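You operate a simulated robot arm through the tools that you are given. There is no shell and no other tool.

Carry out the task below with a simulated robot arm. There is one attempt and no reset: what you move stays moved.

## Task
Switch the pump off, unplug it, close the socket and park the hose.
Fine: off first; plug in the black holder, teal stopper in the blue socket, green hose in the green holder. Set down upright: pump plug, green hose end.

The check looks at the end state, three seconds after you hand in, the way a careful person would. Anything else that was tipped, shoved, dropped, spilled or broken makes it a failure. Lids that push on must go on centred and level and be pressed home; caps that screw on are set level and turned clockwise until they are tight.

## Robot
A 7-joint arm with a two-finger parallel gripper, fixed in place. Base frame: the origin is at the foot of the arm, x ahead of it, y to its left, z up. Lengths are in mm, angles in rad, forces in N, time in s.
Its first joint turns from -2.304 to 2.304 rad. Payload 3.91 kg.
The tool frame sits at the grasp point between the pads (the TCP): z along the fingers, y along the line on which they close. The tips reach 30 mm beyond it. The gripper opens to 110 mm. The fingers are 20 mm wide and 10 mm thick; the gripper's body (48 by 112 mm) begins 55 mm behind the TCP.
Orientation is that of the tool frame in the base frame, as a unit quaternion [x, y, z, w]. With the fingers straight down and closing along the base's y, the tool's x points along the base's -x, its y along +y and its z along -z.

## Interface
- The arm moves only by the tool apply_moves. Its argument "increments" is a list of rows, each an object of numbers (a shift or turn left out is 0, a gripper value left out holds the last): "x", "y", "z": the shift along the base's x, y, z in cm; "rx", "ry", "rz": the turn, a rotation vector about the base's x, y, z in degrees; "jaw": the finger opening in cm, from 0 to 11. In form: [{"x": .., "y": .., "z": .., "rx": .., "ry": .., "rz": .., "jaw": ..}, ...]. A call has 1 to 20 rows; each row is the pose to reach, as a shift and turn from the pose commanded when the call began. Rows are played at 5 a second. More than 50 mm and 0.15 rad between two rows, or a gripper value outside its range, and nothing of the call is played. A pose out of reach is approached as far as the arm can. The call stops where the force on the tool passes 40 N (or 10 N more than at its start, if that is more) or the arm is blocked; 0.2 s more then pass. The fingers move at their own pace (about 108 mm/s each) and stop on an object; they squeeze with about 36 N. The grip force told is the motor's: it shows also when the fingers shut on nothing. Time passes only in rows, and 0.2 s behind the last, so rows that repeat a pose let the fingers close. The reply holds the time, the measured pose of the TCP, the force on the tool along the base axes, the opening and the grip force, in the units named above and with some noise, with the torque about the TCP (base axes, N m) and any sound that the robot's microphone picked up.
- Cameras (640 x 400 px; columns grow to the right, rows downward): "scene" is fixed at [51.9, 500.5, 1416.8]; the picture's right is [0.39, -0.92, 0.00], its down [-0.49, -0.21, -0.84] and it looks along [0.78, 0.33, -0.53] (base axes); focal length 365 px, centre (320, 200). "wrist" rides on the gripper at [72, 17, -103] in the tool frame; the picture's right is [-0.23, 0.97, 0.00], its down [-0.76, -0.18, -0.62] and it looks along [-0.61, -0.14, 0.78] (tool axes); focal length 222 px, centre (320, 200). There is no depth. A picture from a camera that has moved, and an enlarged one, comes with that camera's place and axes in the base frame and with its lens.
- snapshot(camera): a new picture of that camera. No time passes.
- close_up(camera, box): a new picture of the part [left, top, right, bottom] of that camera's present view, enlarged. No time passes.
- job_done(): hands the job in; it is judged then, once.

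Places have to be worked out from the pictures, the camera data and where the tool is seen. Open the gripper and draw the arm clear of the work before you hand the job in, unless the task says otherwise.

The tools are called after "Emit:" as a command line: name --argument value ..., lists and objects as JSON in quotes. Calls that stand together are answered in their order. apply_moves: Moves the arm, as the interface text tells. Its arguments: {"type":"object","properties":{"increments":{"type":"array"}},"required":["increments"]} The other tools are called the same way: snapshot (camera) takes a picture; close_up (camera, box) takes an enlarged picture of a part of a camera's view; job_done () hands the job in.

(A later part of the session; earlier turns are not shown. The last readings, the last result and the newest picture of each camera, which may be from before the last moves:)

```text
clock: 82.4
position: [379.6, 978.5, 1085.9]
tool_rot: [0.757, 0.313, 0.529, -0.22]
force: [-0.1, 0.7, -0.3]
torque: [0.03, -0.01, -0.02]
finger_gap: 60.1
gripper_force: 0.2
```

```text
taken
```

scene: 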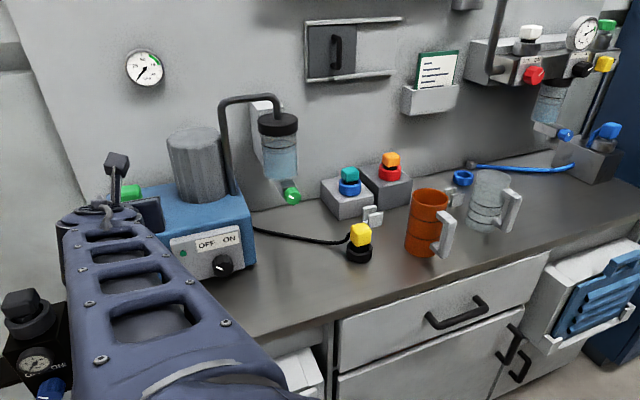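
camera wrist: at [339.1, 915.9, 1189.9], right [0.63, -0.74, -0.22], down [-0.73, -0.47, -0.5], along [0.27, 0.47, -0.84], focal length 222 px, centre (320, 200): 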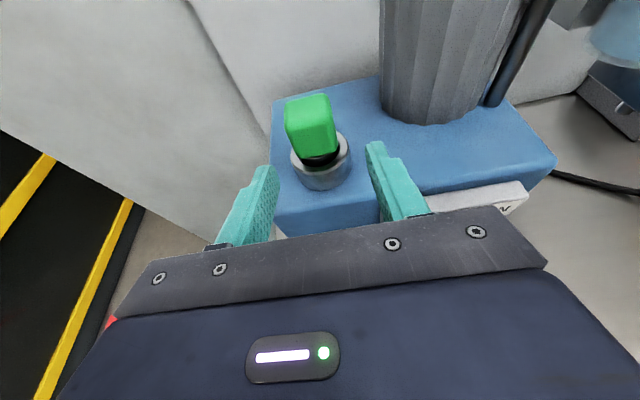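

Emit:
close_up --camera "wrist" --box '[250, 80, 394, 200]'

Emit:
close_up --camera "scene" --box '[60, 140, 220, 260]'

```text
3.33 times, centred on (322, 140) of wrist
camera zoom: at [339.1, 915.9, 1189.9], right [0.63, -0.74, -0.22], down [-0.73, -0.47, -0.5], along [0.27, 0.47, -0.84], focal length 740 px, centre (313, 400)
```

zoom: 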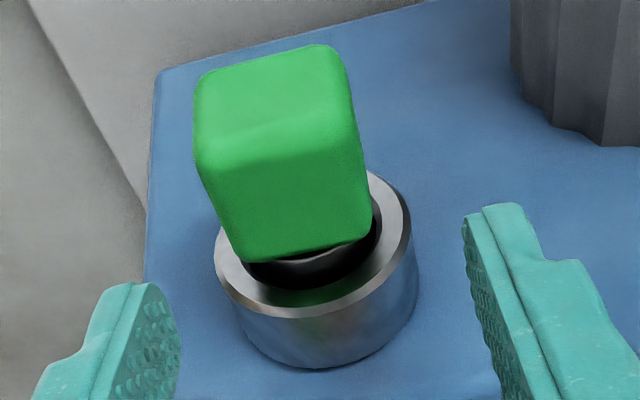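

```text
3.33 times, centred on (140, 200) of scene
camera zoom: at [51.9, 500.5, 1416.8], right [0.39, -0.92, 0.0], down [-0.49, -0.21, -0.84], along [0.78, 0.33, -0.53], focal length 1215 px, centre (920, 200)
```

zoom: 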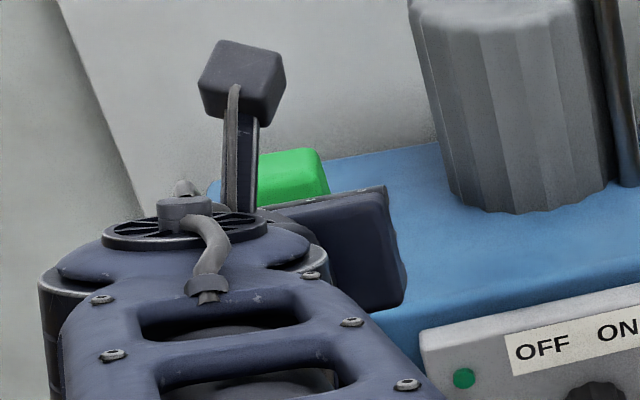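

The block is ~39 mm wide, centre ≈ e1 −431, e2 1046, z 1060. I correct sideways by −6 mm, lower 23 mm and advance 40 mm so that the fingers just begin to straddle it.

Emit:
apply_moves --increments '[{"x": -0.45, "y": 0.45, "z": -1.2}, {"x": 0.5, "y": 1.4, "z": -2.3}, {"x": 1.5, "y": 2.35, "z": -2.3}, {"x": 2.38, "y": 3.27, "z": -2.3}, {"x": 2.38, "y": 3.27, "z": -2.3}]'

Emit:
close_up --camera "wrist" --box '[220, 90, 428, 220]'

```text
clock: 83.6
position: [401.9, 1013.4, 1063.4]
tool_rot: [0.757, 0.313, 0.529, -0.22]
force: [-0.1, -0.5, -1.2]
torque: [-0.01, 0.04, -0.02]
finger_gap: 59.6
gripper_force: 0.0
```

```text
3.08 times, centred on (324, 155) of wrist
camera zoom: at [361.3, 950.3, 1165.5], right [0.63, -0.74, -0.22], down [-0.73, -0.47, -0.5], along [0.27, 0.47, -0.84], focal length 684 px, centre (308, 338)
```

zoom: 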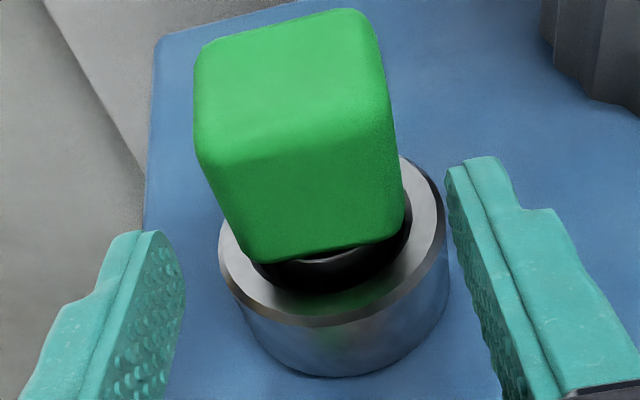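

Aligned within ~1 mm sideways. I advance 42 mm (and lower 4 mm) so that the pads cover the block.

Emit:
apply_moves --increments '[{"x": 1.0, "y": 0.97, "z": -0.2}, {"x": 2.0, "y": 1.95, "z": -0.4}, {"x": 3.02, "y": 2.92, "z": -0.4}, {"x": 3.02, "y": 2.92, "z": -0.4}]'

Emit:
close_up --camera "wrist" --box '[220, 90, 428, 220]'

```text
clock: 84.6
position: [432.5, 1043.2, 1058.8]
tool_rot: [0.757, 0.313, 0.529, -0.22]
force: [0.2, 0.4, 0.4]
torque: [0.01, 0.06, 0.0]
finger_gap: 59.8
gripper_force: 0.0
```

```text
3.08 times, centred on (324, 155) of wrist
camera zoom: at [392.2, 979.6, 1162.8], right [0.63, -0.74, -0.22], down [-0.72, -0.47, -0.5], along [0.27, 0.47, -0.84], focal length 684 px, centre (308, 338)
```

zoom: 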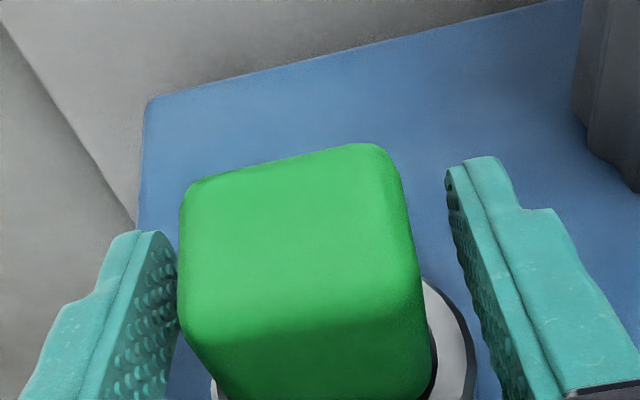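

The block is ~1.3 mm left of the jaw centre; I shift by that and close.

Emit:
apply_moves --increments '[{"x": -0.09, "y": 0.09, "jaw": 4.8}, {"x": -0.09, "y": 0.09, "jaw": 2.6}, {"x": -0.09, "y": 0.09, "jaw": 2.6}, {"x": -0.09, "y": 0.09, "jaw": 2.6}]'

Emit:
close_up --camera "wrist" --box '[220, 90, 428, 220]'

```text
clock: 85.6
position: [433.2, 1042.1, 1058.7]
tool_rot: [0.758, 0.313, 0.529, -0.219]
force: [9.7, -20.4, -0.2]
torque: [-0.42, -0.29, -0.08]
finger_gap: 39.8
gripper_force: 36.1
```

```text
3.08 times, centred on (324, 155) of wrist
camera zoom: at [392.6, 979.5, 1162.6], right [0.63, -0.74, -0.21], down [-0.73, -0.47, -0.5], along [0.27, 0.47, -0.84], focal length 684 px, centre (308, 338)
```

zoom: 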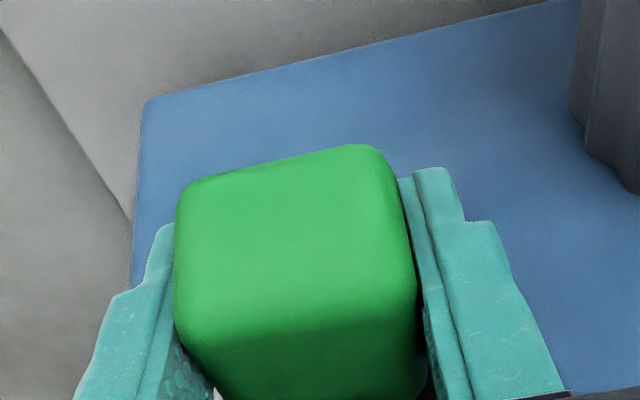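

Gripped, with ~21 N side load (I was slightly left). I relieve it by 1.5 mm to the right.

Emit:
apply_moves --increments '[{"x": 0.06, "y": -0.06}, {"x": 0.11, "y": -0.11}, {"x": 0.11, "y": -0.11}]'

```text
clock: 86.4
position: [432.6, 1042.4, 1058.9]
tool_rot: [0.758, 0.313, 0.529, -0.22]
force: [11.1, -12.2, -0.6]
torque: [-0.05, -0.44, -0.18]
finger_gap: 39.6
gripper_force: 35.9
```

Emit:
apply_moves --increments '[{"x": 0.1, "y": -0.1}, {"x": 0.2, "y": -0.2}, {"x": 0.2, "y": -0.2}]'

```text
clock: 87.2
position: [433.4, 1041.2, 1059.5]
tool_rot: [0.757, 0.314, 0.529, -0.221]
force: [4.2, 22.8, 0.2]
torque: [0.62, -0.24, -0.21]
finger_gap: 39.5
gripper_force: 36.1
```

Emit:
apply_moves --increments '[{"x": 0.0, "y": 0.07}, {"x": 0.0, "y": 0.14}, {"x": 0.0, "y": 0.14}]'

```text
clock: 88.0
position: [432.7, 1041.1, 1058.6]
tool_rot: [0.757, 0.314, 0.529, -0.221]
force: [-12.4, 1.8, 6.4]
torque: [-0.46, 0.59, -0.06]
finger_gap: 39.4
gripper_force: 35.6
```

Side loads are small now. I pull straight up in small steps.

Emit:
apply_moves --increments '[{"z": 0.3}, {"z": 0.6}, {"z": 1.0}, {"z": 1.4}, {"z": 1.8}]'

Emit:
snapshot --camera "wrist"

Emit:
close_up --camera "scene" --box '[60, 140, 220, 260]'

```text
clock: 89.2
position: [434.8, 1040.9, 1075.7]
tool_rot: [0.758, 0.312, 0.529, -0.219]
force: [0.8, 0.1, -0.3]
torque: [0.02, 0.03, 0.01]
finger_gap: 39.9
gripper_force: 35.6
```

```text
taken
camera wrist: at [394.4, 978.9, 1179.4], right [0.63, -0.74, -0.22], down [-0.73, -0.47, -0.5], along [0.27, 0.47, -0.84], focal length 222 px, centre (320, 200)
```

wrist: 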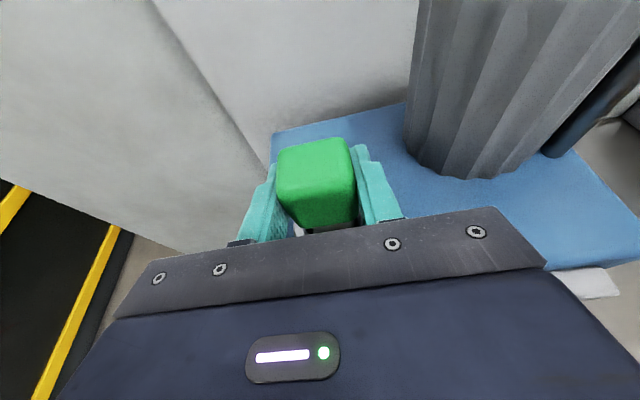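

```text
3.33 times, centred on (140, 200) of scene
camera zoom: at [51.9, 500.5, 1416.8], right [0.39, -0.92, 0.0], down [-0.49, -0.21, -0.84], along [0.78, 0.33, -0.53], focal length 1215 px, centre (920, 200)
```

zoom: 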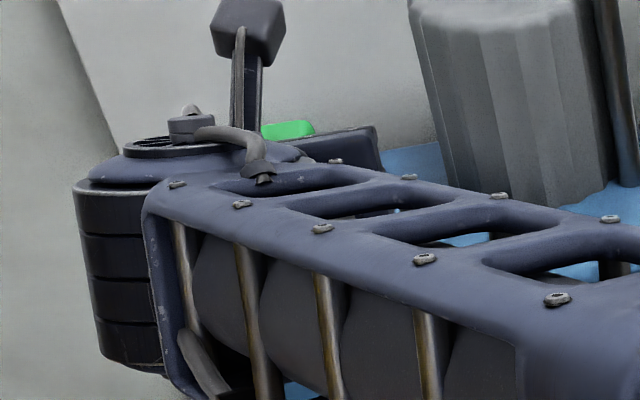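

The hose end comes up freely. I lift another 60 mm to clear the collar.

Emit:
apply_moves --increments '[{"z": 1.0}, {"z": 2.0}, {"z": 3.0}, {"z": 4.0}, {"z": 5.0}, {"z": 6.0}, {"z": 6.0}]'

Emit:
snapshot --camera "wrist"

Emit:
snapshot --camera "scene"

```text
clock: 90.8
position: [434.5, 1042.1, 1135.7]
tool_rot: [0.757, 0.313, 0.529, -0.22]
force: [-0.1, 0.4, -1.1]
torque: [0.01, -0.02, 0.01]
finger_gap: 39.5
gripper_force: 35.6
```

```text
taken
camera wrist: at [394.4, 978.8, 1239.1], right [0.63, -0.74, -0.21], down [-0.73, -0.47, -0.5], along [0.27, 0.47, -0.84], focal length 222 px, centre (320, 200)
```

wrist: 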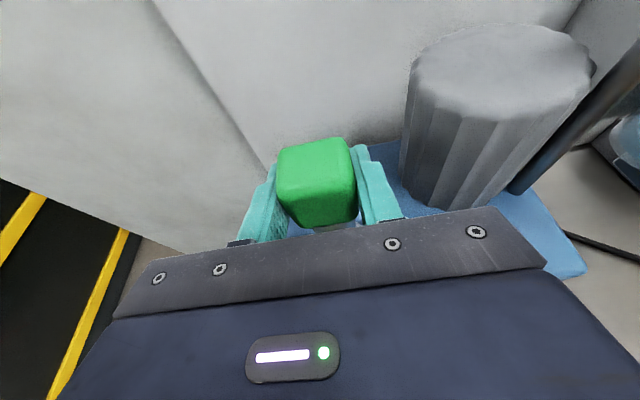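

```text
taken
```

scene: 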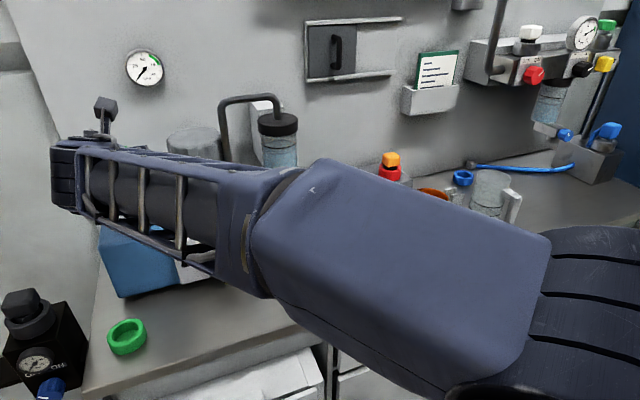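

Emit:
close_up --camera "wrist" --box '[220, 110, 428, 240]'

Emit:
close_up --camera "scene" --box '[40, 90, 240, 215]'

```text
3.08 times, centred on (324, 175) of wrist
camera zoom: at [394.4, 978.8, 1239.1], right [0.63, -0.74, -0.21], down [-0.73, -0.47, -0.5], along [0.27, 0.47, -0.84], focal length 684 px, centre (308, 277)
```

zoom: 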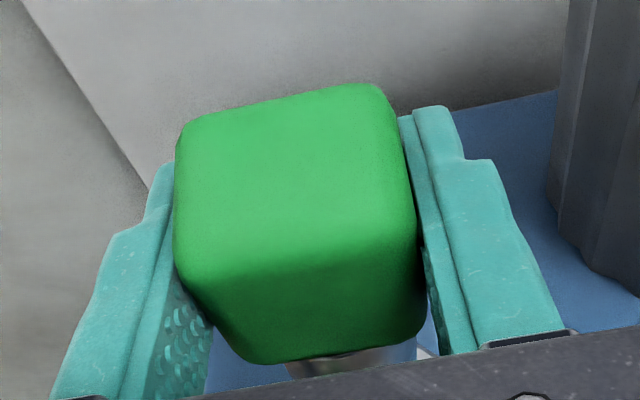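

```text
3.20 times, centred on (140, 152) of scene
camera zoom: at [51.9, 500.5, 1416.8], right [0.39, -0.92, 0.0], down [-0.49, -0.21, -0.84], along [0.78, 0.33, -0.53], focal length 1167 px, centre (896, 352)
```

zoom: 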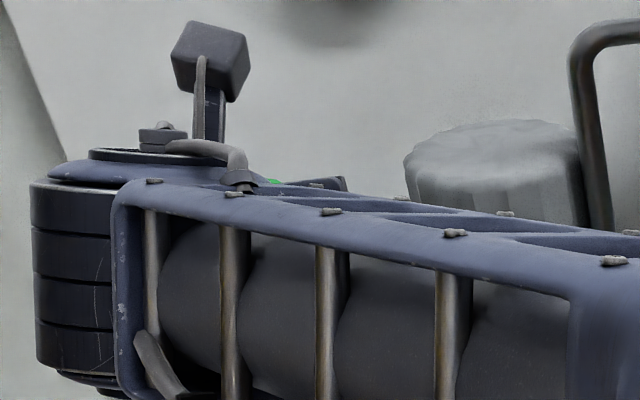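

The hose end hangs clear. Before carrying it to the green holder, I check the black device at the far left beside the bench for clearance.

Emit:
close_up --camera "scene" --box '[0, 270, 160, 400]'

Emit:
close_up --camera "wrist" --box '[0, 130, 240, 280]'

```text
3.08 times, centred on (80, 335) of scene
camera zoom: at [51.9, 500.5, 1416.8], right [0.39, -0.92, 0.0], down [-0.49, -0.21, -0.84], along [0.78, 0.33, -0.53], focal length 1122 px, centre (1058, -215)
```

zoom: 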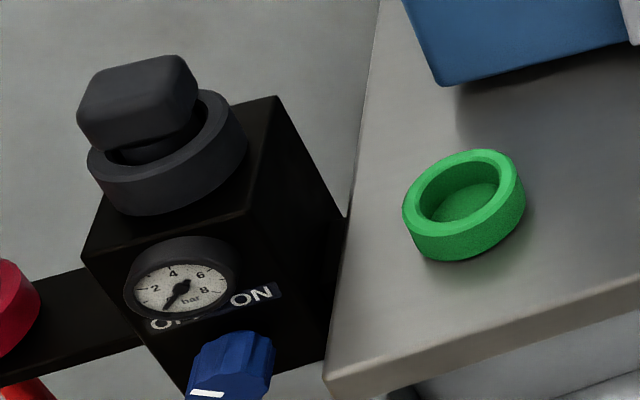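

```text
2.67 times, centred on (120, 205) of wrist
camera zoom: at [394.4, 978.8, 1239.1], right [0.63, -0.74, -0.21], down [-0.73, -0.47, -0.5], along [0.27, 0.47, -0.84], focal length 592 px, centre (853, 187)
```

zoom: 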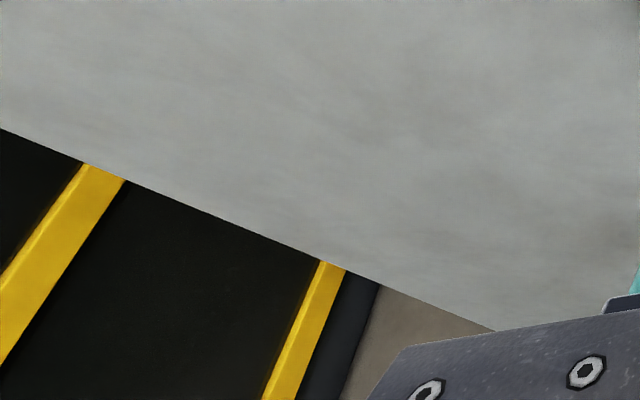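

The device stays left of e1≈−545, so there is clearance to the gripper at the holder (e1≈−475). I carry the hose end back and over the green holder at the same height.

Emit:
apply_moves --increments '[{"x": -2.8, "y": -2.2}, {"x": -5.8, "y": -4.2}, {"x": -8.9, "y": -5.9}, {"x": -11.6, "y": -6.9}, {"x": -13.7, "y": -7.4}, {"x": -13.7, "y": -7.4}]'

Emit:
snapshot --camera "wrist"

Emit:
snapshot --camera "scene"

```text
clock: 92.2
position: [297.4, 967.5, 1135.7]
tool_rot: [0.757, 0.313, 0.529, -0.22]
force: [0.5, 0.0, -1.9]
torque: [0.02, -0.01, -0.01]
finger_gap: 39.6
gripper_force: 36.2
```

```text
taken
camera wrist: at [257.0, 904.9, 1239.7], right [0.63, -0.74, -0.22], down [-0.73, -0.47, -0.5], along [0.27, 0.47, -0.84], focal length 222 px, centre (320, 200)
```

wrist: 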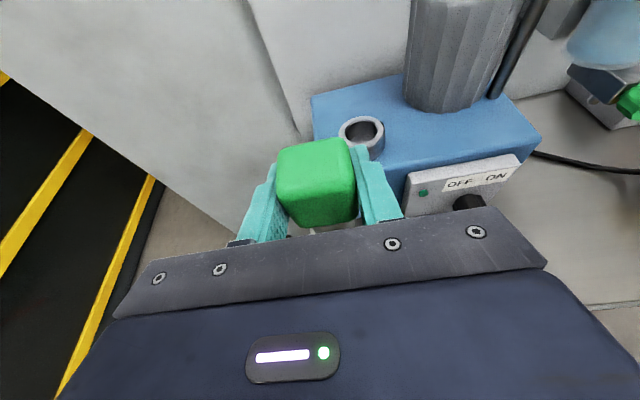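

```text
taken
```

scene: 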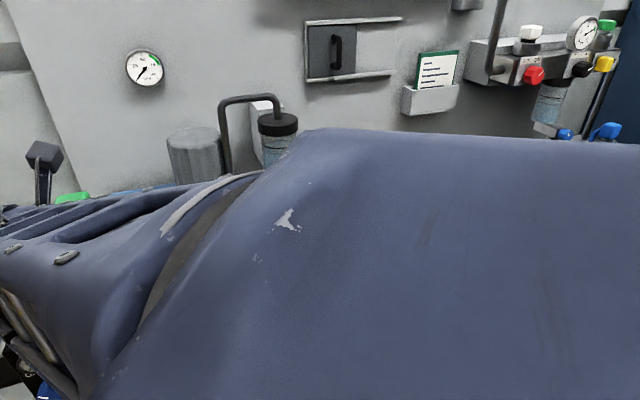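

The forearm blocks the fixed camera here. I lower to z≈1000 (stem still well above the holder) and look again with both cameras.

Emit:
apply_moves --increments '[{"z": -3.5}, {"z": -7.0}, {"z": -10.5}, {"z": -13.5}, {"z": -13.5}]'

Emit:
snapshot --camera "wrist"

Emit:
snapshot --camera "scene"

```text
clock: 93.4
position: [298.8, 968.5, 1000.4]
tool_rot: [0.757, 0.314, 0.529, -0.22]
force: [0.3, -0.3, -0.5]
torque: [-0.02, -0.02, 0.01]
finger_gap: 39.8
gripper_force: 36.2
```

```text
taken
camera wrist: at [257.9, 905.9, 1104.6], right [0.63, -0.74, -0.22], down [-0.72, -0.47, -0.5], along [0.27, 0.47, -0.84], focal length 222 px, centre (320, 200)
```

wrist: 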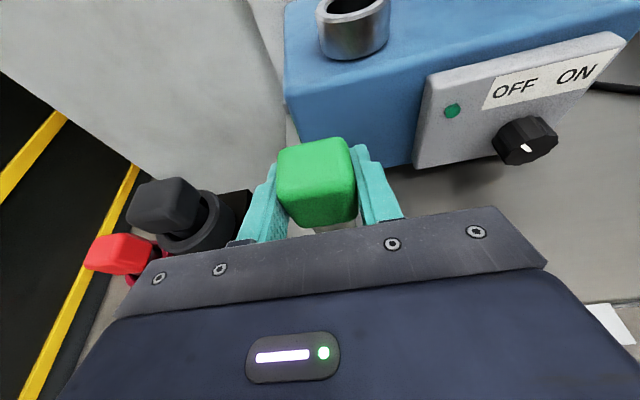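

```text
taken
```

scene: 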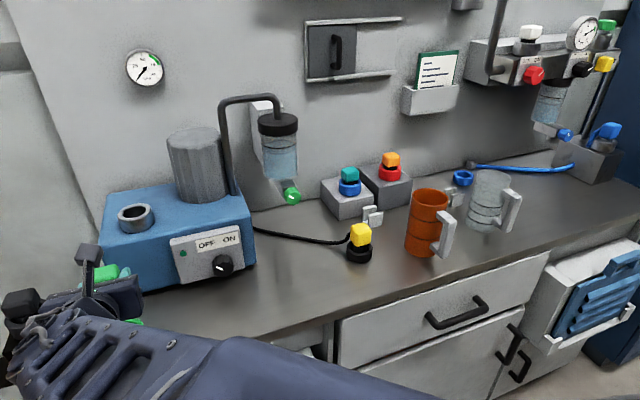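

Emit:
close_up --camera "scene" --box '[60, 240, 200, 350]'

Emit:
close_up --camera "wrist" --box '[220, 110, 428, 240]'

```text
3.64 times, centred on (130, 295) of scene
camera zoom: at [51.9, 500.5, 1416.8], right [0.39, -0.92, 0.0], down [-0.49, -0.21, -0.84], along [0.78, 0.33, -0.53], focal length 1326 px, centre (1011, -146)
```

zoom: 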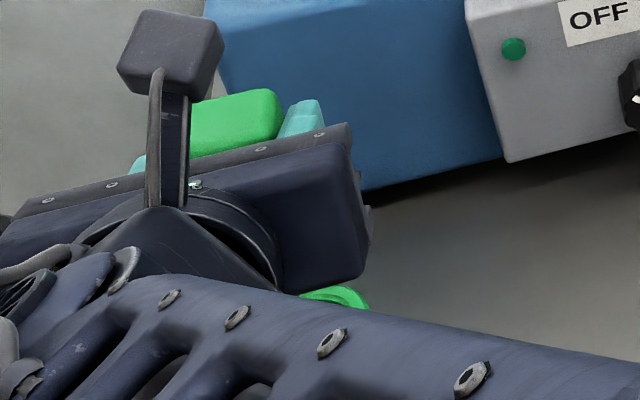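

```text
3.08 times, centred on (324, 175) of wrist
camera zoom: at [257.9, 905.9, 1104.6], right [0.63, -0.74, -0.22], down [-0.72, -0.47, -0.5], along [0.27, 0.47, -0.84], focal length 684 px, centre (308, 277)
```

zoom: 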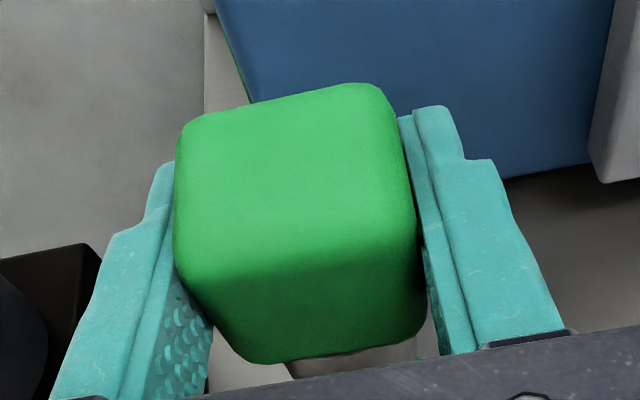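

To measure the holder precisely I temporarily tilt the tool to 45° and draw back 65 mm, so the camera looks straight down past the held block.

Emit:
apply_moves --increments '[{"x": -1.2, "y": -1.2, "z": 0.5, "rx": -4.4, "ry": 4.4}, {"x": -2.4, "y": -2.4, "z": 1.0, "rx": -8.8, "ry": 8.8}, {"x": -3.6, "y": -3.6, "z": 1.0, "rx": -13.2, "ry": 13.2}, {"x": -4.6, "y": -4.6, "z": 1.0, "rx": -17.68, "ry": 17.68}, {"x": -4.6, "y": -4.6, "z": 1.0, "rx": -17.68, "ry": 17.68}]'

Emit:
snapshot --camera "wrist"

Emit:
close_up --camera "wrist" --box '[248, 70, 392, 160]'

```text
clock: 94.6
position: [251.5, 921.7, 1011.1]
tool_rot: [0.854, 0.353, 0.352, -0.146]
force: [-0.6, 0.0, -0.6]
torque: [0.03, 0.0, -0.01]
finger_gap: 39.6
gripper_force: 36.4
```

```text
taken
camera wrist: at [247.1, 894.6, 1136.3], right [0.57, -0.8, -0.16], down [-0.82, -0.57, -0.09], along [-0.02, 0.19, -0.98], focal length 222 px, centre (320, 200)
```

wrist: 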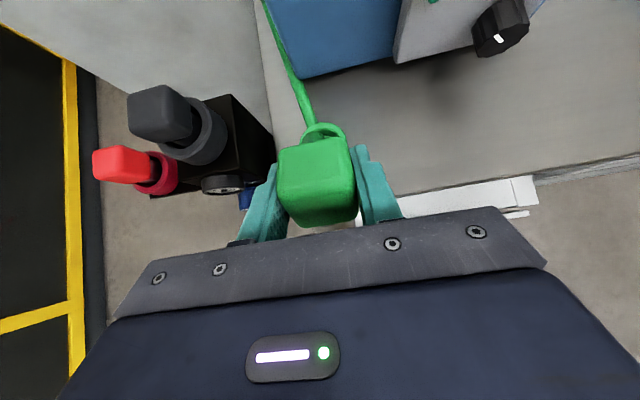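

```text
4.44 times, centred on (320, 115) of wrist
camera zoom: at [247.1, 894.6, 1136.3], right [0.57, -0.8, -0.16], down [-0.82, -0.57, -0.09], along [-0.02, 0.19, -0.98], focal length 987 px, centre (320, 578)
```

zoom: 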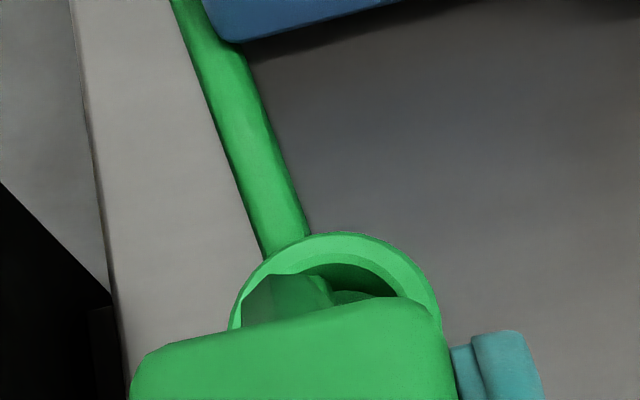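

The green hose itself is now visible, trailing from the block along the pump's left side; the ring shows beyond the block. I back off another 30 mm to see the whole ring.

Emit:
apply_moves --increments '[{"x": -1.1, "y": -1.1}, {"x": -2.2, "y": -2.2}, {"x": -2.2, "y": -2.2}]'

Emit:
close_up --camera "wrist" --box '[248, 50, 392, 140]'

Emit:
close_up --camera "scene" --box '[60, 240, 200, 350]'

```text
clock: 95.4
position: [228.9, 900.4, 1012.3]
tool_rot: [0.854, 0.354, 0.353, -0.147]
force: [0.2, -0.3, -1.3]
torque: [0.0, 0.03, -0.01]
finger_gap: 39.8
gripper_force: 35.9
```

```text
4.44 times, centred on (320, 95) of wrist
camera zoom: at [224.5, 872.9, 1136.4], right [0.57, -0.8, -0.16], down [-0.82, -0.57, -0.1], along [-0.01, 0.19, -0.98], focal length 987 px, centre (320, 667)
```

zoom: 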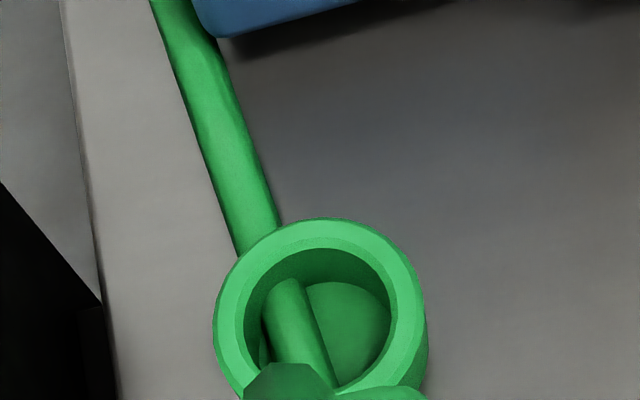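

```text
3.64 times, centred on (130, 295) of scene
camera zoom: at [51.9, 500.5, 1416.8], right [0.39, -0.92, 0.0], down [-0.49, -0.21, -0.84], along [0.78, 0.33, -0.53], focal length 1326 px, centre (1011, -146)
```

zoom: 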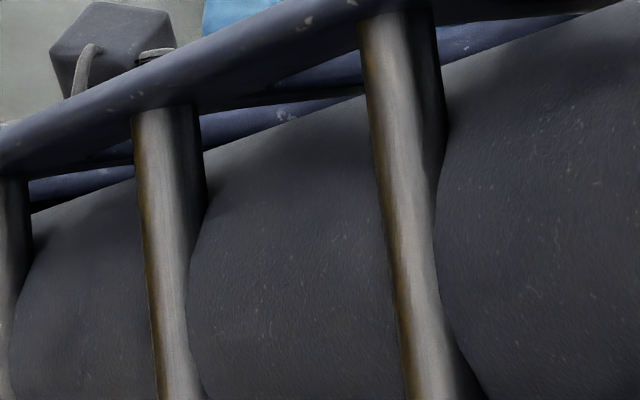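

Now the ring centre is measured relative to the tool: Δe2≈+108, Δe1≈−6 mm from the TCP (ring ≈ e1 −481, e2 906). I check the black device's nearest edge before going there.

Emit:
snapshot --camera "wrist"

Emit:
close_up --camera "wrist" --box '[90, 60, 330, 210]'

```text
taken
camera wrist: at [224.5, 872.9, 1136.4], right [0.57, -0.8, -0.16], down [-0.82, -0.57, -0.1], along [-0.01, 0.19, -0.98], focal length 222 px, centre (320, 200)
```

wrist: 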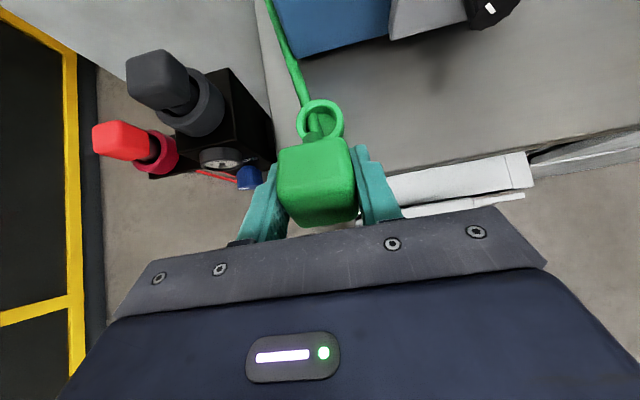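

```text
2.67 times, centred on (210, 135) of wrist
camera zoom: at [224.5, 872.9, 1136.4], right [0.57, -0.8, -0.16], down [-0.82, -0.57, -0.1], along [-0.01, 0.19, -0.98], focal length 592 px, centre (613, 373)
```

zoom: 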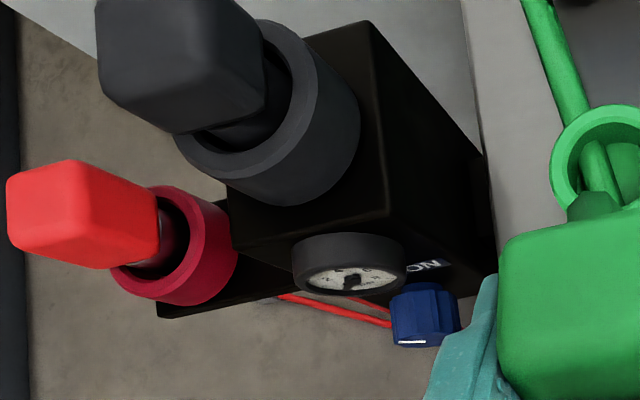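

The device's right face is at e1≈−567, so there's ~30 mm clearance. I tilt back to 70° (hose end upright) and move above the ring: Δe2 +98.9, Δe1 −5.4 mm.

Emit:
apply_moves --increments '[{"x": 1.65, "y": 1.85, "z": -0.2, "rx": 4.42, "ry": -4.42}, {"x": 3.3, "y": 3.69, "z": -0.4, "rx": 8.84, "ry": -8.84}, {"x": 4.96, "y": 5.54, "z": -0.8, "rx": 13.26, "ry": -13.26}, {"x": 6.61, "y": 7.38, "z": -1.2, "rx": 17.68, "ry": -17.68}, {"x": 6.61, "y": 7.38, "z": -1.2, "rx": 17.68, "ry": -17.68}]'

Emit:
close_up --camera "wrist" --box '[220, 110, 428, 240]'

Emit:
close_up --camera "scene" --box '[60, 240, 200, 350]'

```text
clock: 96.6
position: [294.9, 974.7, 999.3]
tool_rot: [0.758, 0.313, 0.529, -0.22]
force: [0.1, 0.3, -1.0]
torque: [0.01, 0.0, 0.0]
finger_gap: 39.5
gripper_force: 36.5
```

```text
3.08 times, centred on (324, 175) of wrist
camera zoom: at [255.3, 911.2, 1102.8], right [0.63, -0.74, -0.22], down [-0.72, -0.47, -0.5], along [0.27, 0.47, -0.84], focal length 684 px, centre (308, 277)
```

zoom: 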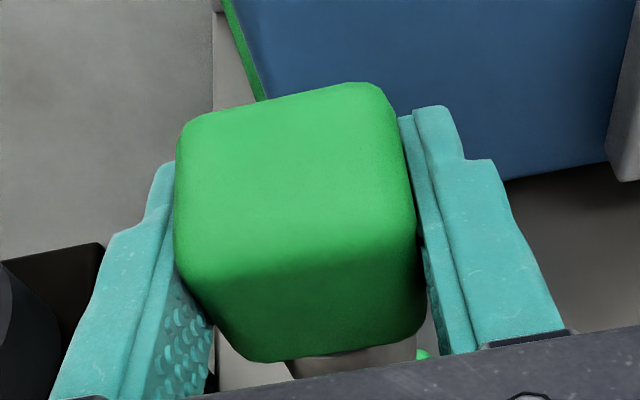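

```text
3.64 times, centred on (130, 295) of scene
camera zoom: at [51.9, 500.5, 1416.8], right [0.39, -0.92, 0.0], down [-0.49, -0.21, -0.84], along [0.78, 0.33, -0.53], focal length 1326 px, centre (1011, -146)
```

zoom: 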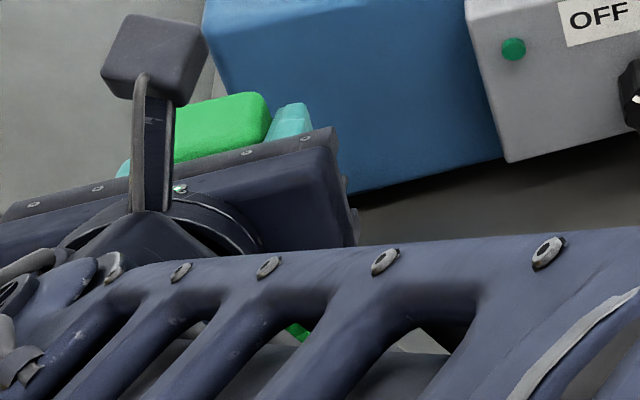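

Emit:
close_up --camera "wrist" --box '[280, 195, 376, 245]'

```text
6.67 times, centred on (328, 220) of wrist
camera zoom: at [255.3, 911.2, 1102.8], right [0.63, -0.74, -0.22], down [-0.72, -0.47, -0.5], along [0.27, 0.47, -0.84], focal length 1481 px, centre (267, 67)
```

zoom: 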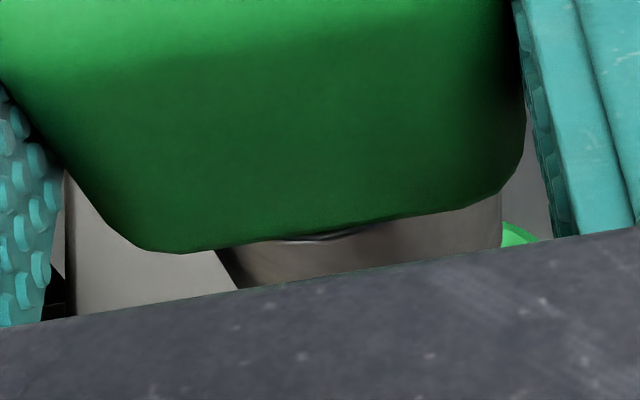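

I lower to z≈950 to compare the stem and ring edges directly in the gap below the block.

Emit:
apply_moves --increments '[{"z": -2.5}, {"z": -4.9}, {"z": -4.9}]'

Emit:
close_up --camera "wrist" --box '[270, 195, 386, 255]'

Emit:
close_up --camera "scene" --box '[60, 240, 200, 350]'

Emit:
snapshot --camera "scene"

```text
clock: 97.4
position: [296.4, 972.8, 949.8]
tool_rot: [0.757, 0.313, 0.529, -0.22]
force: [-0.8, -0.8, -1.6]
torque: [0.01, -0.02, -0.04]
finger_gap: 39.8
gripper_force: 36.0
```

```text
5.52 times, centred on (328, 225) of wrist
camera zoom: at [256.1, 910.1, 1054.0], right [0.63, -0.74, -0.22], down [-0.73, -0.47, -0.5], along [0.27, 0.47, -0.84], focal length 1226 px, centre (276, 62)
```

zoom: 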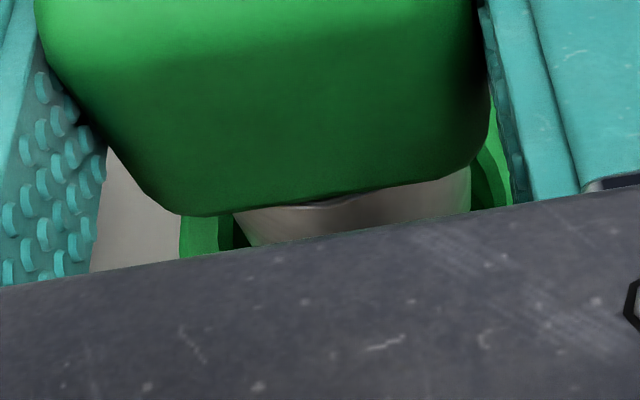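

```text
3.64 times, centred on (130, 295) of scene
camera zoom: at [51.9, 500.5, 1416.8], right [0.39, -0.92, 0.0], down [-0.49, -0.21, -0.84], along [0.78, 0.33, -0.53], focal length 1326 px, centre (1011, -146)
```

zoom: 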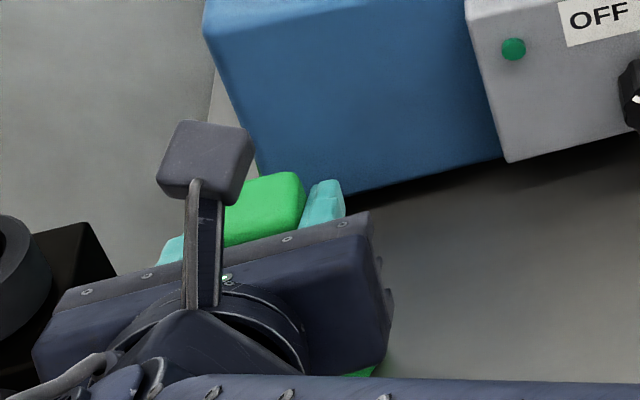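

```text
taken
```

scene: 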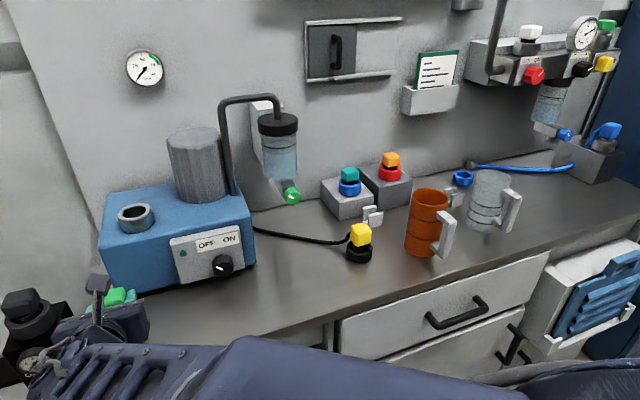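

Using the same-diameter stems (33 mm) and collar triangulation (collar axis ≈1–2 mm beyond the TCP), the stem is ~9 mm short of the ring centre in e2 and ~1.5 mm right. I shift accordingly at this height and re-check.

Emit:
apply_moves --increments '[{"x": 0.27, "y": 0.37}, {"x": 0.53, "y": 0.74}, {"x": 0.53, "y": 0.74}]'

Emit:
close_up --camera "wrist" --box '[270, 195, 386, 255]'

Emit:
close_up --camera "scene" --box '[100, 290, 180, 350]'

```text
clock: 98.2
position: [301.8, 980.6, 950.4]
tool_rot: [0.757, 0.313, 0.529, -0.22]
force: [-0.3, -0.1, -1.4]
torque: [0.02, -0.03, -0.02]
finger_gap: 39.5
gripper_force: 36.3
```

```text
5.52 times, centred on (328, 225) of wrist
camera zoom: at [261.3, 918.6, 1054.0], right [0.63, -0.74, -0.22], down [-0.73, -0.47, -0.5], along [0.27, 0.47, -0.84], focal length 1226 px, centre (276, 62)
```

zoom: 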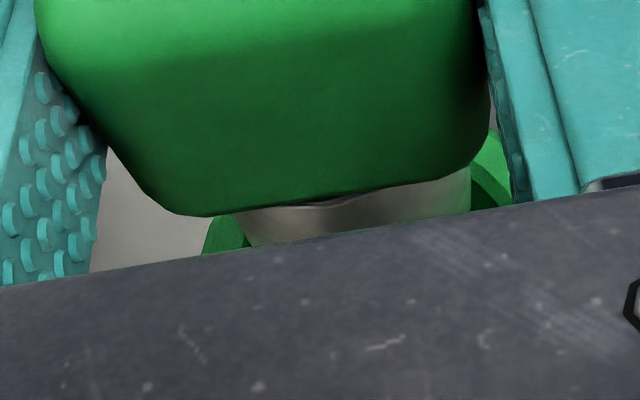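

```text
6.67 times, centred on (140, 320) of scene
camera zoom: at [51.9, 500.5, 1416.8], right [0.39, -0.92, 0.0], down [-0.49, -0.21, -0.84], along [0.78, 0.33, -0.53], focal length 2431 px, centre (1520, -600)
```

zoom: 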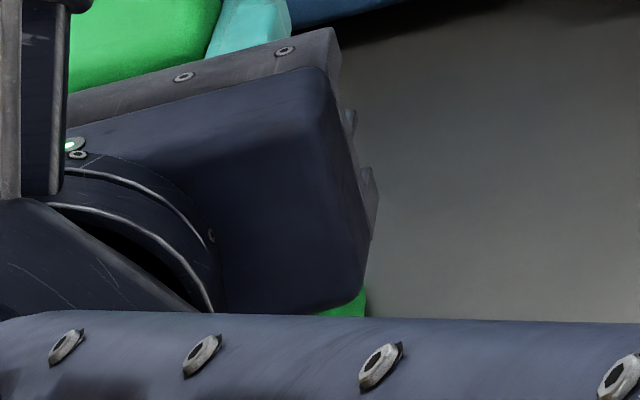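

Re-solving with both images, the ring centre is at e2≈902, so I overshot: I come back 6.5 mm in e2 and lower 10 mm, looking again.

Emit:
apply_moves --increments '[{"x": -0.23, "y": -0.23}, {"x": -0.46, "y": -0.46}, {"x": -0.46, "y": -0.46, "z": -0.5}, {"x": -0.46, "y": -0.46, "z": -1.0}, {"x": -0.46, "y": -0.46, "z": -1.0}]'

Emit:
close_up --camera "wrist" --box '[270, 195, 386, 255]'

Emit:
snapshot --camera "wrist"

```text
clock: 99.4
position: [296.2, 976.3, 939.9]
tool_rot: [0.757, 0.313, 0.529, -0.22]
force: [-0.3, -0.1, -1.1]
torque: [0.02, 0.01, -0.01]
finger_gap: 39.4
gripper_force: 36.0
```

```text
5.52 times, centred on (328, 225) of wrist
camera zoom: at [256.3, 913.4, 1044.3], right [0.63, -0.74, -0.22], down [-0.72, -0.47, -0.5], along [0.27, 0.47, -0.84], focal length 1226 px, centre (276, 62)
```

zoom: 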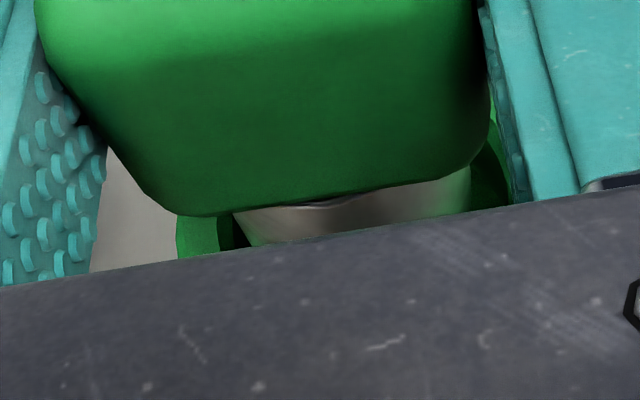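

```text
taken
camera wrist: at [256.3, 913.4, 1044.3], right [0.63, -0.74, -0.22], down [-0.72, -0.47, -0.5], along [0.27, 0.47, -0.84], focal length 222 px, centre (320, 200)
```

wrist: 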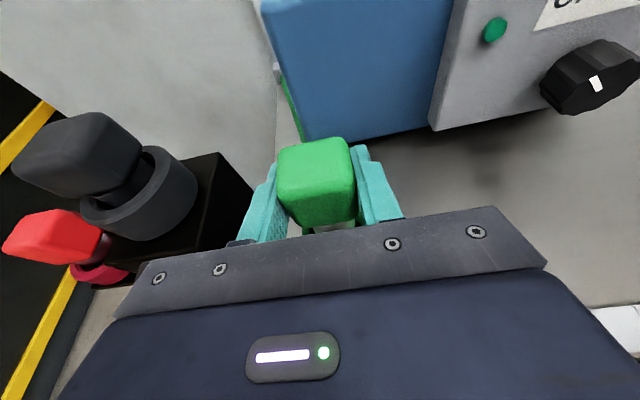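

The ring now looks centred around the stem within a few mm. I lower slowly in 2 mm steps to feel for contact.

Emit:
apply_moves --increments '[{"z": -0.2}, {"z": -0.4}, {"z": -0.6}]'

```text
clock: 100.2
position: [295.7, 976.9, 933.8]
tool_rot: [0.757, 0.314, 0.529, -0.221]
force: [0.0, -0.4, -1.9]
torque: [0.02, 0.0, 0.0]
finger_gap: 39.8
gripper_force: 35.4
```

Emit:
apply_moves --increments '[{"z": -0.2}, {"z": -0.4}, {"z": -0.5}]'

Emit:
close_up --camera "wrist" --box '[270, 195, 386, 255]'

```text
clock: 101.0
position: [295.4, 975.4, 929.5]
tool_rot: [0.758, 0.313, 0.529, -0.22]
force: [-0.3, -0.7, -1.0]
torque: [0.01, -0.07, -0.02]
finger_gap: 39.4
gripper_force: 36.0
```

```text
5.52 times, centred on (328, 225) of wrist
camera zoom: at [255.5, 912.8, 1032.5], right [0.63, -0.74, -0.22], down [-0.72, -0.47, -0.5], along [0.27, 0.47, -0.84], focal length 1226 px, centre (276, 62)
```

zoom: 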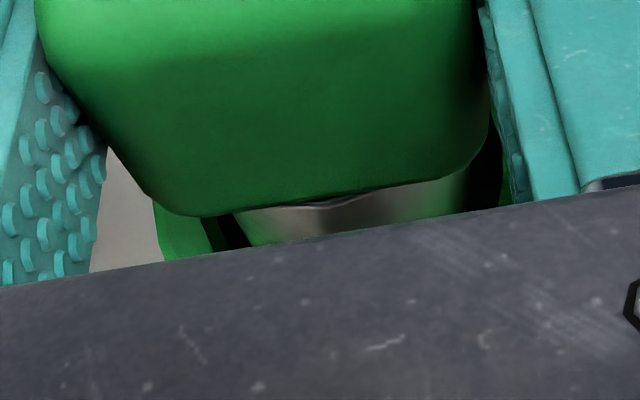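

No contact at z≈929; ring centre still reads e2≈903 versus TCP 898.5. I shift +2 mm in e2 and continue down gently.

Emit:
apply_moves --increments '[{"x": 0.14, "y": 0.14}, {"x": 0.14, "y": 0.14, "z": -0.2}, {"x": 0.14, "y": 0.14, "z": -0.4}]'

```text
clock: 101.8
position: [296.4, 977.3, 923.5]
tool_rot: [0.757, 0.314, 0.529, -0.221]
force: [0.4, -1.3, -1.2]
torque: [0.01, -0.01, -0.01]
finger_gap: 39.7
gripper_force: 35.8
```

Emit:
apply_moves --increments '[{"z": -0.2}, {"z": -0.4}]'

Emit:
close_up --camera "wrist" --box '[270, 195, 386, 255]'

```text
clock: 102.4
position: [298.0, 978.3, 921.1]
tool_rot: [0.757, 0.313, 0.529, -0.22]
force: [0.3, -0.7, -1.4]
torque: [0.04, 0.04, 0.02]
finger_gap: 39.5
gripper_force: 35.9
```

```text
5.52 times, centred on (328, 225) of wrist
camera zoom: at [257.0, 915.1, 1024.5], right [0.63, -0.74, -0.22], down [-0.72, -0.47, -0.5], along [0.27, 0.47, -0.84], focal length 1226 px, centre (276, 62)
```

zoom: 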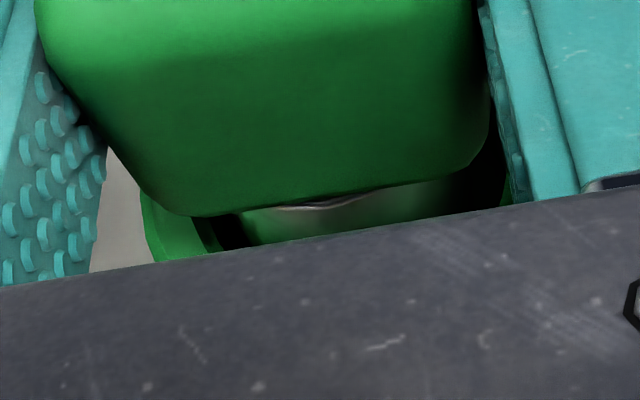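

The stem is now inside the ring (green reflections, dark gaps on both sides), still no force. I continue.

Emit:
apply_moves --increments '[{"z": -0.2}, {"z": -0.4}]'

```text
clock: 103.0
position: [296.6, 977.5, 917.4]
tool_rot: [0.757, 0.314, 0.529, -0.221]
force: [-0.9, -1.1, -1.1]
torque: [0.02, 0.02, -0.01]
finger_gap: 39.4
gripper_force: 35.4
```

Emit:
apply_moves --increments '[{"z": -0.2}, {"z": -0.4}]'

```text
clock: 103.6
position: [298.8, 977.7, 913.8]
tool_rot: [0.758, 0.313, 0.529, -0.22]
force: [-0.7, 0.6, -2.0]
torque: [0.03, -0.02, -0.03]
finger_gap: 39.8
gripper_force: 36.2
```

Emit:
apply_moves --increments '[{"z": -0.2}, {"z": -0.4}]'

Emit:
close_up --camera "wrist" --box '[220, 110, 428, 240]'

Emit:
snapshot --camera "scene"

```text
clock: 104.2
position: [298.0, 978.5, 910.2]
tool_rot: [0.757, 0.313, 0.529, -0.22]
force: [-0.1, -0.3, -0.8]
torque: [-0.04, 0.0, -0.01]
finger_gap: 39.5
gripper_force: 36.1
```

```text
3.08 times, centred on (324, 175) of wrist
camera zoom: at [257.1, 914.9, 1012.9], right [0.63, -0.74, -0.22], down [-0.72, -0.47, -0.5], along [0.27, 0.47, -0.84], focal length 684 px, centre (308, 277)
```

zoom: 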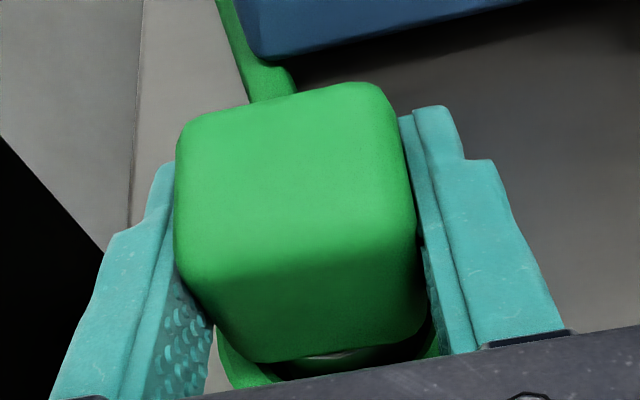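

```text
taken
```

scene: 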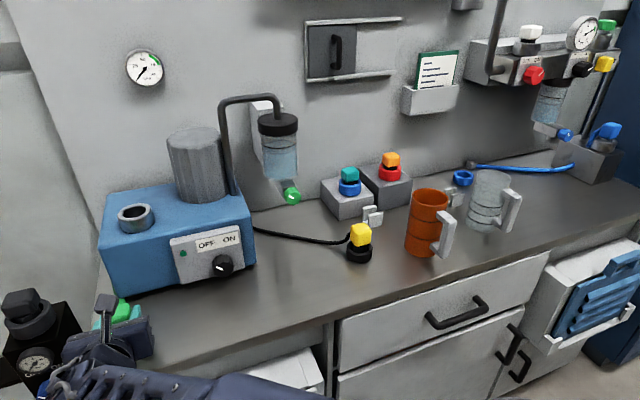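

Emit:
apply_moves --increments '[{"z": -0.2}, {"z": -0.4}]'

```text
clock: 104.8
position: [297.2, 977.6, 910.1]
tool_rot: [0.756, 0.312, 0.531, -0.222]
force: [-3.0, -1.9, 27.6]
torque: [-0.36, 0.19, -0.01]
finger_gap: 39.6
gripper_force: 35.9
```

Contact at z≈910 with 28 N: the hose end has reached the holder's floor (22 mm below its rim). I relieve the force.

Emit:
apply_moves --increments '[{"z": 0.15}, {"z": 0.3}, {"z": 0.3}]'

```text
clock: 105.6
position: [296.7, 977.4, 908.1]
tool_rot: [0.757, 0.313, 0.529, -0.22]
force: [-3.6, 6.8, 22.6]
torque: [0.23, 0.11, 0.01]
finger_gap: 39.6
gripper_force: 36.7
```

Emit:
apply_moves --increments '[{"z": 0.1}, {"z": 0.2}, {"z": 0.2}]'

```text
clock: 106.4
position: [298.0, 976.6, 910.6]
tool_rot: [0.758, 0.314, 0.528, -0.22]
force: [-3.2, -0.2, 8.6]
torque: [-0.09, 0.12, -0.03]
finger_gap: 39.4
gripper_force: 35.9
```

Emit:
apply_moves --increments '[{"z": 0.06}, {"z": 0.06}]'

```text
clock: 107.0
position: [299.2, 976.3, 910.3]
tool_rot: [0.758, 0.313, 0.529, -0.219]
force: [-0.4, -0.3, -1.9]
torque: [0.02, 0.01, -0.03]
finger_gap: 39.8
gripper_force: 35.8
```

Force is zero. I open the jaw to 56 mm and check.

Emit:
apply_moves --increments '[{"jaw": 4.6}, {"jaw": 5.6}, {"jaw": 5.6}]'

Emit:
close_up --camera "wrist" --box '[220, 110, 428, 240]'

```text
clock: 107.8
position: [297.7, 976.8, 911.5]
tool_rot: [0.757, 0.313, 0.529, -0.22]
force: [0.2, -0.6, -0.4]
torque: [0.03, 0.02, -0.01]
finger_gap: 56.0
gripper_force: 0.1
```

```text
3.08 times, centred on (324, 175) of wrist
camera zoom: at [257.8, 914.8, 1014.6], right [0.63, -0.74, -0.22], down [-0.72, -0.47, -0.5], along [0.27, 0.47, -0.84], focal length 684 px, centre (308, 277)
```

zoom: 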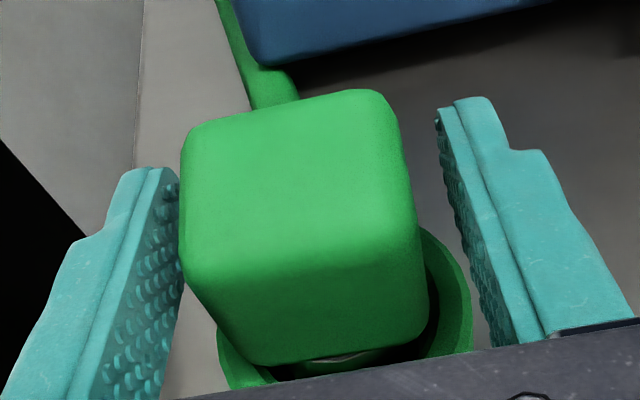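

The hose end stands released in the green holder. I retract straight back along the tool axis, then up.

Emit:
apply_moves --increments '[{"x": -1.5, "y": -1.5, "z": 0.77}, {"x": -3.3, "y": -3.3, "z": 1.7}, {"x": -5.4, "y": -5.4, "z": 2.78}, {"x": -7.6, "y": -7.6, "z": 3.9}, {"x": -8.5, "y": -8.5, "z": 7.5}, {"x": -8.5, "y": -8.5, "z": 11.5}, {"x": -8.5, "y": -8.5, "z": 15.5}, {"x": -8.5, "y": -8.5, "z": 15.5}]'

Emit:
snapshot --camera "wrist"

Emit:
snapshot --camera "scene"

```text
clock: 109.6
position: [212.8, 894.1, 1065.2]
tool_rot: [0.758, 0.313, 0.529, -0.219]
force: [-0.4, -0.4, -0.8]
torque: [-0.03, -0.01, 0.02]
finger_gap: 55.9
gripper_force: 0.1
```

```text
taken
camera wrist: at [172.3, 830.9, 1169.6], right [0.63, -0.74, -0.21], down [-0.73, -0.47, -0.5], along [0.27, 0.47, -0.84], focal length 222 px, centre (320, 200)
```

wrist: 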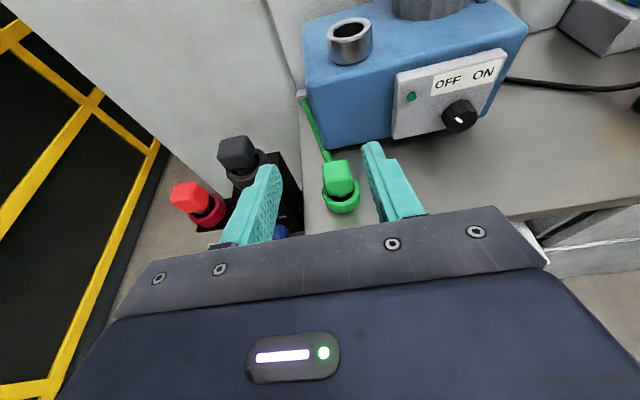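

```text
taken
```

scene: 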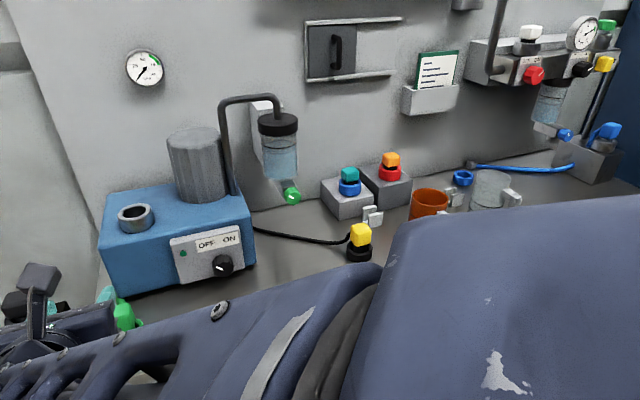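

Emit:
close_up --camera "wrist" --box '[290, 140, 394, 220]'

```text
5.00 times, centred on (342, 180) of wrist
camera zoom: at [172.3, 830.9, 1169.6], right [0.63, -0.74, -0.21], down [-0.73, -0.47, -0.5], along [0.27, 0.47, -0.84], focal length 1111 px, centre (210, 300)
```

zoom: 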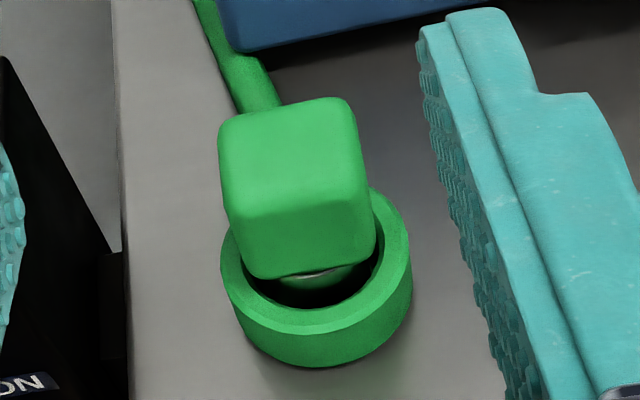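

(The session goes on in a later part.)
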